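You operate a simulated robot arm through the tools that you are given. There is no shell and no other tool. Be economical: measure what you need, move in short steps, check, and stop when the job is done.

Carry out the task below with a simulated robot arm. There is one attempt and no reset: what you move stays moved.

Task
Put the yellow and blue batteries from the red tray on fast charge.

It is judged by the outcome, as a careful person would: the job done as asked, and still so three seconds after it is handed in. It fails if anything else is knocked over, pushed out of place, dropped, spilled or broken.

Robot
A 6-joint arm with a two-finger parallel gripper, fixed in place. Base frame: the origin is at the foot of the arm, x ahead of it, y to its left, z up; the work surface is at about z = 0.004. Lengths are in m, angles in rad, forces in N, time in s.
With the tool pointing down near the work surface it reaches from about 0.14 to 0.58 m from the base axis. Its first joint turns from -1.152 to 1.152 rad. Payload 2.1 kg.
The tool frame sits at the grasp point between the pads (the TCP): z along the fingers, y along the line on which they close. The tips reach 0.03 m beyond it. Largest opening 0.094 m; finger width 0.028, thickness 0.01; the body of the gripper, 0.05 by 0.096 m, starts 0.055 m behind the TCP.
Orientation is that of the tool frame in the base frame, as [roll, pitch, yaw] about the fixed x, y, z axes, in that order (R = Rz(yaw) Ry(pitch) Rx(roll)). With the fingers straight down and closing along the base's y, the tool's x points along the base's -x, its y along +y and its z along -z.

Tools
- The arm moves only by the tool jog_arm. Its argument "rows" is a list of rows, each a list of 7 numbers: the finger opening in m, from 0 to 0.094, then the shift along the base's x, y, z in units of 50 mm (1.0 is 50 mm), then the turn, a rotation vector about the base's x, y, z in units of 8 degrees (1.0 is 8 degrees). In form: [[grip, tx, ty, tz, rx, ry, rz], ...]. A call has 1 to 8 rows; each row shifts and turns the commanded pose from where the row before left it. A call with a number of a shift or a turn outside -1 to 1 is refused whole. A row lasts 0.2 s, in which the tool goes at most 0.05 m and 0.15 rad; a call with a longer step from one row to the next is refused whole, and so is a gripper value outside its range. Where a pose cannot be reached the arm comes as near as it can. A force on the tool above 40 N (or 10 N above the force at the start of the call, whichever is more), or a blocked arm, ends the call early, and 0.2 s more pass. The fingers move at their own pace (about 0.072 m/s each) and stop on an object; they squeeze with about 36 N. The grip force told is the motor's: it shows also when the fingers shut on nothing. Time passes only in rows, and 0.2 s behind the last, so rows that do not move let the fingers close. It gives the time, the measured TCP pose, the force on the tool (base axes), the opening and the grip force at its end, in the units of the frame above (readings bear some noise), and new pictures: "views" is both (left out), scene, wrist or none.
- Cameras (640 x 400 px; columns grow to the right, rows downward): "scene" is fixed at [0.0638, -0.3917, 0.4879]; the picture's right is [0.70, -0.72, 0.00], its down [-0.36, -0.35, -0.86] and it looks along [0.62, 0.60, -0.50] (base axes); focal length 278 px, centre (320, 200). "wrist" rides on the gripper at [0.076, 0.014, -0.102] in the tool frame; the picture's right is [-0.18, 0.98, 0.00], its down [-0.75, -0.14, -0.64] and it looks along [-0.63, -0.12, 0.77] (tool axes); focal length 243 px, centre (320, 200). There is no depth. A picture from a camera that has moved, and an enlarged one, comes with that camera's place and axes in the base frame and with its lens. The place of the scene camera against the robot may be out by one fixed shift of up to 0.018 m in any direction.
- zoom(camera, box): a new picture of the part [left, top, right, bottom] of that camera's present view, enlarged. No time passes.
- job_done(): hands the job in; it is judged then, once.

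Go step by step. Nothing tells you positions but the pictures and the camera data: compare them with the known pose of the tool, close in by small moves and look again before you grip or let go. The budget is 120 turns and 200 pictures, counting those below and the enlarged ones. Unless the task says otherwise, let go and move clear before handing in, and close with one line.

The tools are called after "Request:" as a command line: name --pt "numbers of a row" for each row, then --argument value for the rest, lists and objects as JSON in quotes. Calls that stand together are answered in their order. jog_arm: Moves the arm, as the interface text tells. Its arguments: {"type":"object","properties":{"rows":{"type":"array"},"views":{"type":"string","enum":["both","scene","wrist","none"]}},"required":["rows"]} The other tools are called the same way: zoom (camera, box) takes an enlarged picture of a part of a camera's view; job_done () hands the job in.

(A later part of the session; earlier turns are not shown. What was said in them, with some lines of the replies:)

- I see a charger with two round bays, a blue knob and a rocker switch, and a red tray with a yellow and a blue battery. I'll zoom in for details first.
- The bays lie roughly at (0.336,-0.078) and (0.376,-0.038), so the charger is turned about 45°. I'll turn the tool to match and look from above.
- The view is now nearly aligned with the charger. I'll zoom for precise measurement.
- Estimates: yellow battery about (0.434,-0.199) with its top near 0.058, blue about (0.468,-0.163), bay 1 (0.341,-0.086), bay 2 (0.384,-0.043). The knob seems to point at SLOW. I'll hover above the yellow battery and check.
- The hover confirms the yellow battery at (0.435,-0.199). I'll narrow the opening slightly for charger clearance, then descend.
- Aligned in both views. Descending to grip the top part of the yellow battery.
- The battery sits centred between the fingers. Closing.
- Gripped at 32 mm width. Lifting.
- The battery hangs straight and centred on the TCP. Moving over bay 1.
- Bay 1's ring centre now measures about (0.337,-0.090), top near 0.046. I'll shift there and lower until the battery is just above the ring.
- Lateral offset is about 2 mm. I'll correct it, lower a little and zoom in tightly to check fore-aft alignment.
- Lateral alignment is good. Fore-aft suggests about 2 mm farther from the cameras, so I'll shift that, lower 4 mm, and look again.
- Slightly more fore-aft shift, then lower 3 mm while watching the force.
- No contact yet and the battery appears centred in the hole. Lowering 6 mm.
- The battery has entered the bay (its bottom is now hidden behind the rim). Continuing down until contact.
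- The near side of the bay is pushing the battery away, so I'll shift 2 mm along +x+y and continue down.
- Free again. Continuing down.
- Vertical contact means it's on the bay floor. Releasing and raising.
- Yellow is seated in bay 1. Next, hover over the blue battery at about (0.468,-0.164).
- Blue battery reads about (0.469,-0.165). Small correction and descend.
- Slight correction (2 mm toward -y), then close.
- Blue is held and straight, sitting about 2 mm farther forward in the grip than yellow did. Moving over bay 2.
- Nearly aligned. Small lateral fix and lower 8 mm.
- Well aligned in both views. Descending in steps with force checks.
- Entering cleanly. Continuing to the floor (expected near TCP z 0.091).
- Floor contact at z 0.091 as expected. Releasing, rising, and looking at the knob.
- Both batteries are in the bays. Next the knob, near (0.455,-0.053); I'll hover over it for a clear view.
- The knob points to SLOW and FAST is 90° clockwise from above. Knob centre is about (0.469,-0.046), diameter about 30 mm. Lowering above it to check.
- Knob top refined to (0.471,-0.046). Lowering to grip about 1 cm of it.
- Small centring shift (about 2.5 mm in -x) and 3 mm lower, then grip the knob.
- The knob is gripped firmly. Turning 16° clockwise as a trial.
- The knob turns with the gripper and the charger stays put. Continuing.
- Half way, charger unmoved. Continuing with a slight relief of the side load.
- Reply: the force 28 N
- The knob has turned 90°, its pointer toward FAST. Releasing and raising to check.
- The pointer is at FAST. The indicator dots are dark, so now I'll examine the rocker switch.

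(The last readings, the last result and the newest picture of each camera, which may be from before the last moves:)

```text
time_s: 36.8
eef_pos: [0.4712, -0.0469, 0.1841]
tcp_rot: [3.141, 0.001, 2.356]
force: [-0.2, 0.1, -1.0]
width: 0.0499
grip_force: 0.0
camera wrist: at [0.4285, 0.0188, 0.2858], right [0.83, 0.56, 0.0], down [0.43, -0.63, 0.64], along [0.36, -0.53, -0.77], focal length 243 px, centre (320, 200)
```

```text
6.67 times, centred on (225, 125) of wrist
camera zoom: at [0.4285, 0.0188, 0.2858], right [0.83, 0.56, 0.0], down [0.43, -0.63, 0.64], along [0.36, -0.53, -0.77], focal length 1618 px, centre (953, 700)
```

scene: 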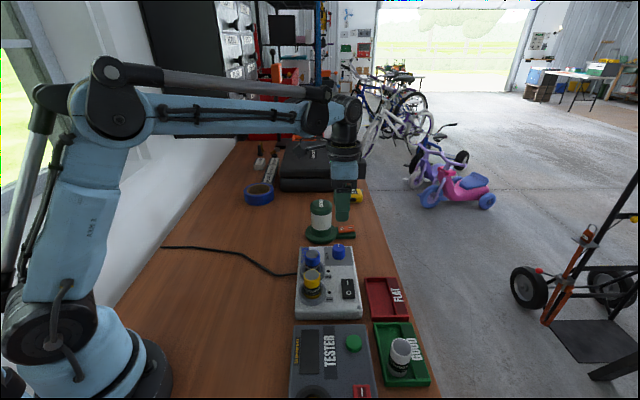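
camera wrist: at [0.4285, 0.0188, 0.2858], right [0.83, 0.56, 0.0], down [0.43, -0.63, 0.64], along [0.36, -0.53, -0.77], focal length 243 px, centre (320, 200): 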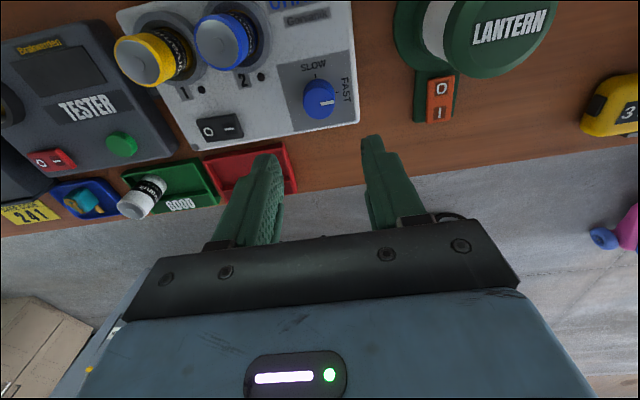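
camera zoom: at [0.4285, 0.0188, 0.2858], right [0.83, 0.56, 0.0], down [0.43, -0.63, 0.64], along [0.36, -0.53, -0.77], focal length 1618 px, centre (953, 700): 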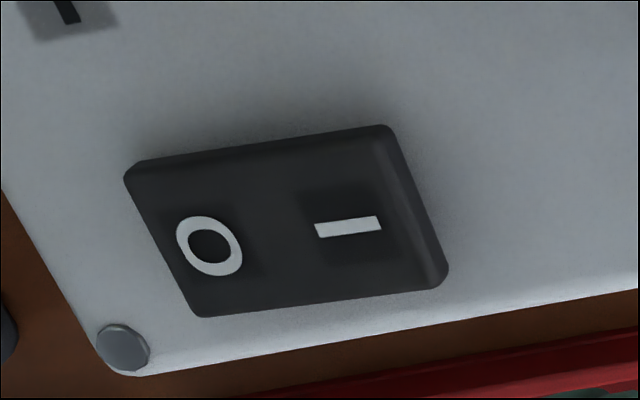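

The I end stands proud and O is pressed, so the charger is off. I'll close the fingers and hover over the I end at about (0.411,-0.121).

Request:
jog_arm --pt "0.0 -0.4 -0.5 0 0 0 0" --pt "0.0 -0.4 -0.5 -0.2 0 0 0" --pt "0.0 -0.38 -0.46 -0.5 0 0 0" --pt "0.0 0 0 -0.7 0 0 0" --pt "0.0 0 0 0 0 0 0" --pt "0.0 0 0 0 0 0 0"

Request:
zoom --camera "wrist" --box '[240, 60, 400, 210]'

Request:
zoom --camera "scene" --box '[310, 230, 390, 320]'

```text
time_s: 38.2
eef_pos: [0.4122, -0.1202, 0.1149]
tcp_rot: [3.14, -0.002, 2.356]
force: [0.2, -0.1, -0.5]
width: 0.0
grip_force: 32.8
camera wrist: at [0.3685, -0.0558, 0.2153], right [0.83, 0.56, 0.0], down [0.43, -0.63, 0.64], along [0.36, -0.53, -0.77], focal length 243 px, centre (320, 200)
```

scene: 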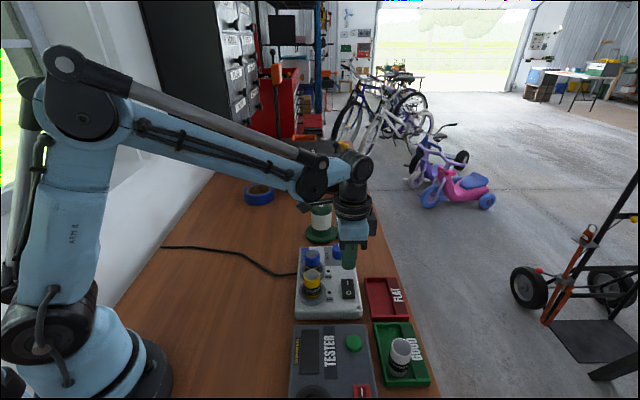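
wrist: 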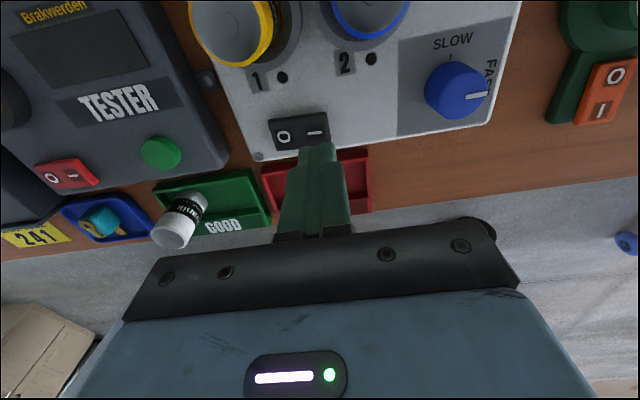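

```text
2.67 times, centred on (320, 135) of wrist
camera zoom: at [0.3685, -0.0558, 0.2153], right [0.83, 0.56, 0.0], down [0.43, -0.63, 0.64], along [0.36, -0.53, -0.77], focal length 647 px, centre (320, 373)
```

zoom: 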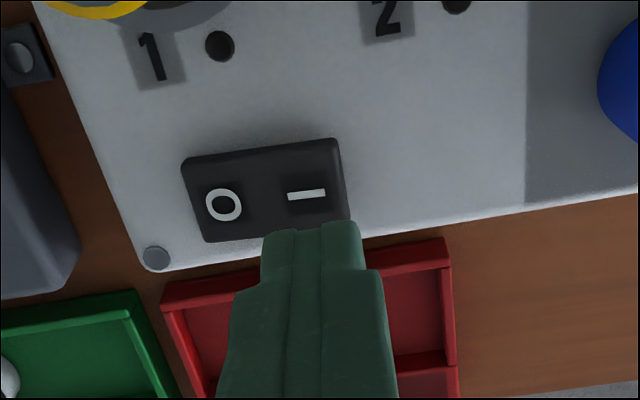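

```text
4.44 times, centred on (350, 275) of scene
camera zoom: at [0.0638, -0.3917, 0.4879], right [0.7, -0.72, 0.0], down [-0.36, -0.35, -0.86], along [0.62, 0.6, -0.5], focal length 1236 px, centre (187, -133)
```

zoom: 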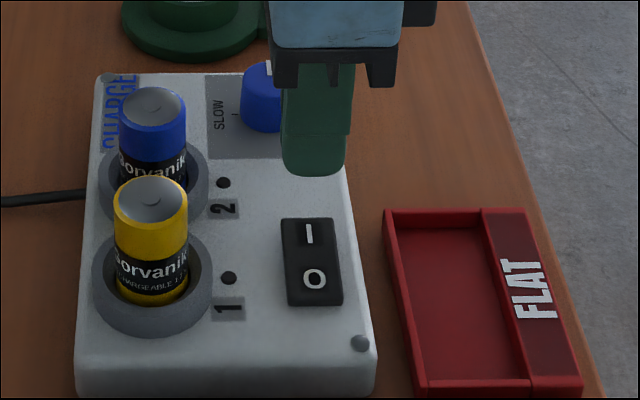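

Fingertips sit slightly outboard of the I mark, as wanted. Descending, then small steps watching force.

Request:
jog_arm --pt "0.0 0 0 -0.4 0 0 0" --pt "0.0 0 0 -0.26 0 0 0" --pt "0.0 0 0 0 0 0 0" --views "none"

Request:
jog_arm --pt "0.0 0 0 -0.08 0 0 0" --pt "0.0 0 0 0 0 0 0" --views "none"

Request:
zoom --camera "scene" --box '[310, 230, 390, 320]'

Request:
zoom --camera "wrist" --box '[240, 60, 400, 210]'

```text
time_s: 39.0
eef_pos: [0.4106, -0.1196, 0.0819]
tcp_rot: [-3.142, 0.0, 2.355]
force: [0.4, 0.5, 0.0]
width: 0.0
grip_force: 33.1
```

```text
time_s: 39.6
eef_pos: [0.4104, -0.1191, 0.0774]
tcp_rot: [3.141, 0.001, 2.356]
force: [0.1, 0.2, 0.3]
width: 0.0
grip_force: 33.1
```

```text
4.44 times, centred on (350, 275) of scene
camera zoom: at [0.0638, -0.3917, 0.4879], right [0.7, -0.72, 0.0], down [-0.36, -0.35, -0.86], along [0.62, 0.6, -0.5], focal length 1236 px, centre (187, -133)
```

zoom: 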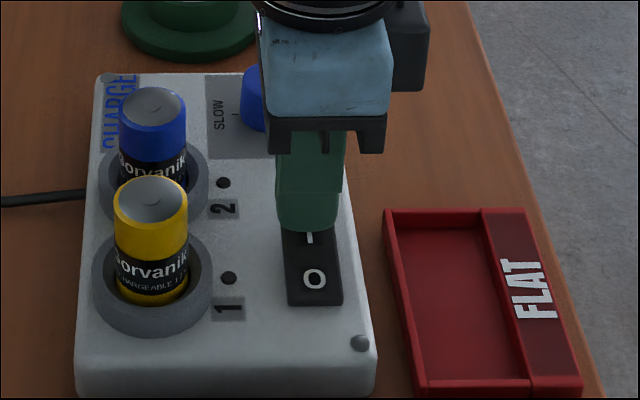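

```text
2.67 times, centred on (320, 135) of wrist
camera zoom: at [0.3683, -0.0544, 0.1794], right [0.83, 0.56, 0.0], down [0.43, -0.63, 0.64], along [0.36, -0.53, -0.77], focal length 647 px, centre (320, 373)
```

zoom: 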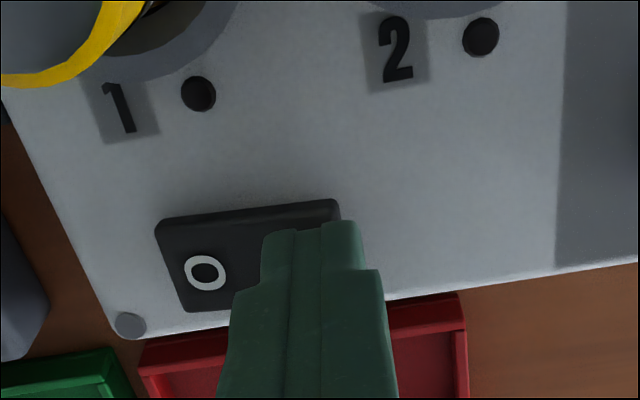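

Good alignment. Pressing in small steps.

Request:
jog_arm --pt "0.0 0 0 -0.06 0 0 0" --pt "0.0 0 0 0 0 0 0" --views "none"

Request:
jog_arm --pt "0.0 0 0 -0.06 0 0 0" --pt "0.0 0 0 0 0 0 0" --views "none"

Request:
zoom --camera "scene" --box '[310, 230, 390, 320]'

```text
time_s: 40.2
eef_pos: [0.4112, -0.1187, 0.0742]
tcp_rot: [3.142, -0.001, 2.355]
force: [0.2, 0.1, -0.9]
width: 0.0001
grip_force: 33.3
```

```text
time_s: 40.8
eef_pos: [0.4107, -0.12, 0.0698]
tcp_rot: [-3.141, 0.0, 2.356]
force: [0.2, 0.2, 0.7]
width: 0.0
grip_force: 33.2
```

```text
4.44 times, centred on (350, 275) of scene
camera zoom: at [0.0638, -0.3917, 0.4879], right [0.7, -0.72, 0.0], down [-0.36, -0.35, -0.86], along [0.62, 0.6, -0.5], focal length 1236 px, centre (187, -133)
```

zoom: 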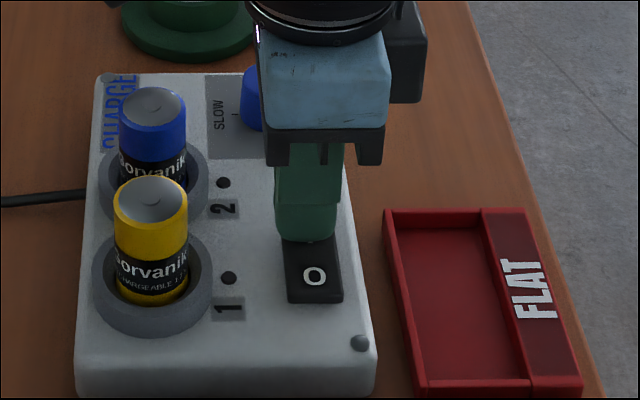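

The O end seems to be starting to rise. Pressing a bit further.

Request:
jog_arm --pt "0.0 0 0 -0.05 0 0 0" --pt "0.0 0 0 0 0 0 0" --views "none"

Request:
zoom --camera "scene" --box '[310, 230, 390, 320]'

Request:
zoom --camera "wrist" --box '[240, 60, 400, 210]'

```text
time_s: 41.4
eef_pos: [0.4111, -0.1196, 0.0695]
tcp_rot: [3.141, -0.001, 2.357]
force: [-1.0, 0.3, 29.4]
width: 0.0
grip_force: 33.6
```

```text
4.44 times, centred on (350, 275) of scene
camera zoom: at [0.0637, -0.3917, 0.488], right [0.7, -0.72, 0.0], down [-0.36, -0.35, -0.86], along [0.62, 0.6, -0.5], focal length 1236 px, centre (187, -133)
```

zoom: 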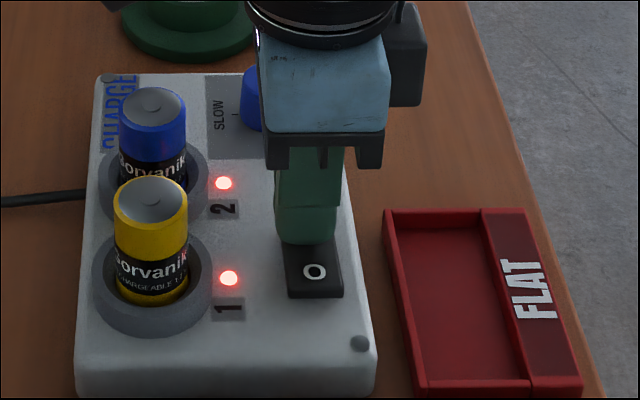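

```text
2.67 times, centred on (320, 135) of wrist
camera zoom: at [0.3677, -0.0544, 0.1714], right [0.83, 0.56, 0.0], down [0.43, -0.63, 0.64], along [0.36, -0.53, -0.77], focal length 647 px, centre (320, 373)
```

zoom: 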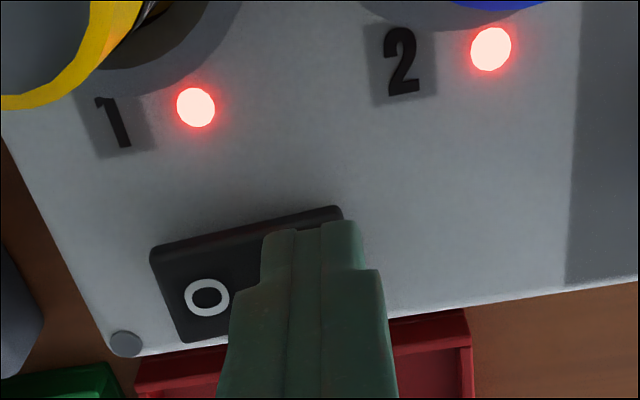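

Both LEDs lit red: the charger is on and both batteries are making contact. Backing off and verifying.

Request:
jog_arm --pt "0.0 0 0 0.3 0 0 0" --pt "0.0 0 0 0.8 0 0 0" --pt "0.0 0 0 0.8 0 0 0" --pt "0.0 0 0 0.6 0 0 0" --pt "0.0 0 0 0 0 0 0"

Request:
zoom --camera "scene" --box '[280, 220, 420, 330]'

Request:
zoom --camera "wrist" --box '[140, 0, 420, 200]'

```text
time_s: 42.6
eef_pos: [0.4109, -0.1189, 0.1939]
tcp_rot: [-3.142, 0.0, 2.358]
force: [-0.3, 0.0, -0.3]
width: 0.0
grip_force: 33.2
camera wrist: at [0.3683, -0.0543, 0.2963], right [0.83, 0.56, 0.0], down [0.43, -0.63, 0.64], along [0.36, -0.53, -0.77], focal length 243 px, centre (320, 200)
```

scene: 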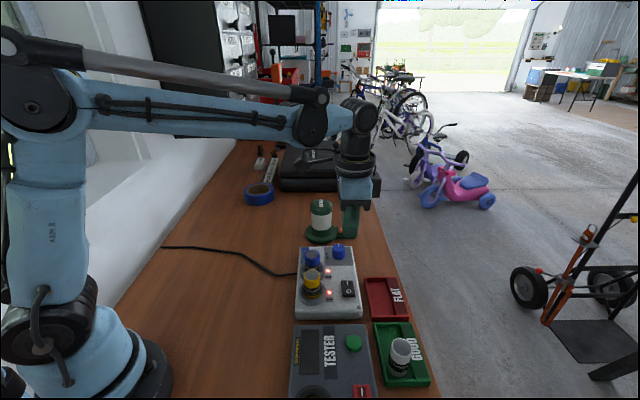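
wrist: 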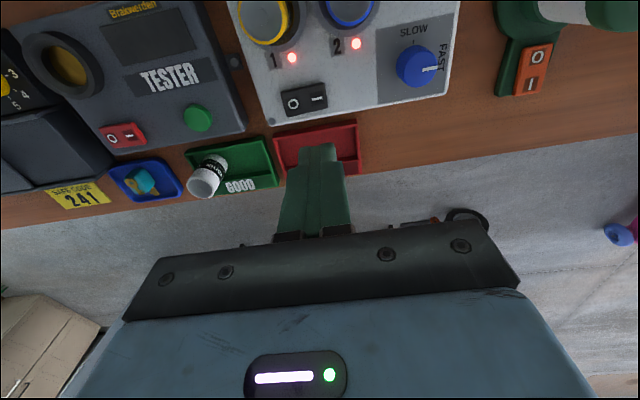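

```text
3.64 times, centred on (350, 275) of scene
camera zoom: at [0.0638, -0.3917, 0.4879], right [0.7, -0.72, 0.0], down [-0.36, -0.35, -0.86], along [0.62, 0.6, -0.5], focal length 1011 px, centre (211, -73)
```

zoom: 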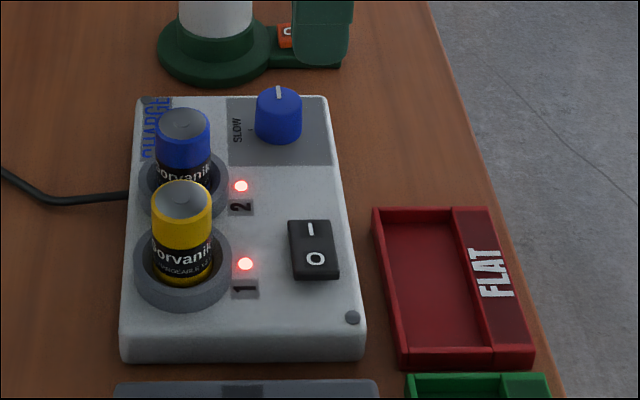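

```text
2.00 times, centred on (280, 100) of wrist
camera zoom: at [0.3683, -0.0543, 0.2963], right [0.83, 0.56, 0.0], down [0.43, -0.63, 0.64], along [0.36, -0.53, -0.77], focal length 485 px, centre (400, 400)
```

zoom: 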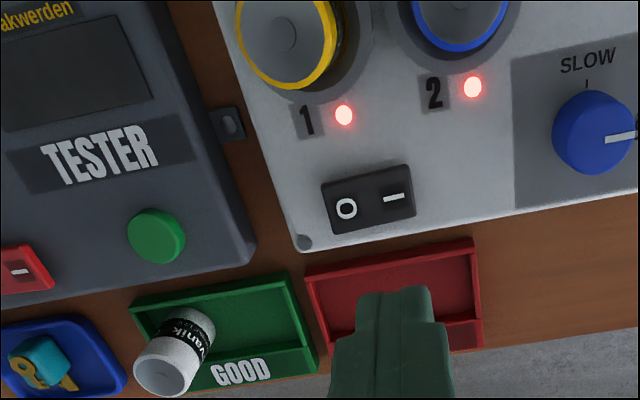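

The switch is latched on, both LEDs are lit, the knob is at FAST, nothing else is disturbed, and the arm is clear. Handing in.

Request:
job_done

```text
The job is handed in.
```

The yellow and blue batteries are in charger bays 1 and 2, with the knob at FAST, the switch on and both charge lights lit.
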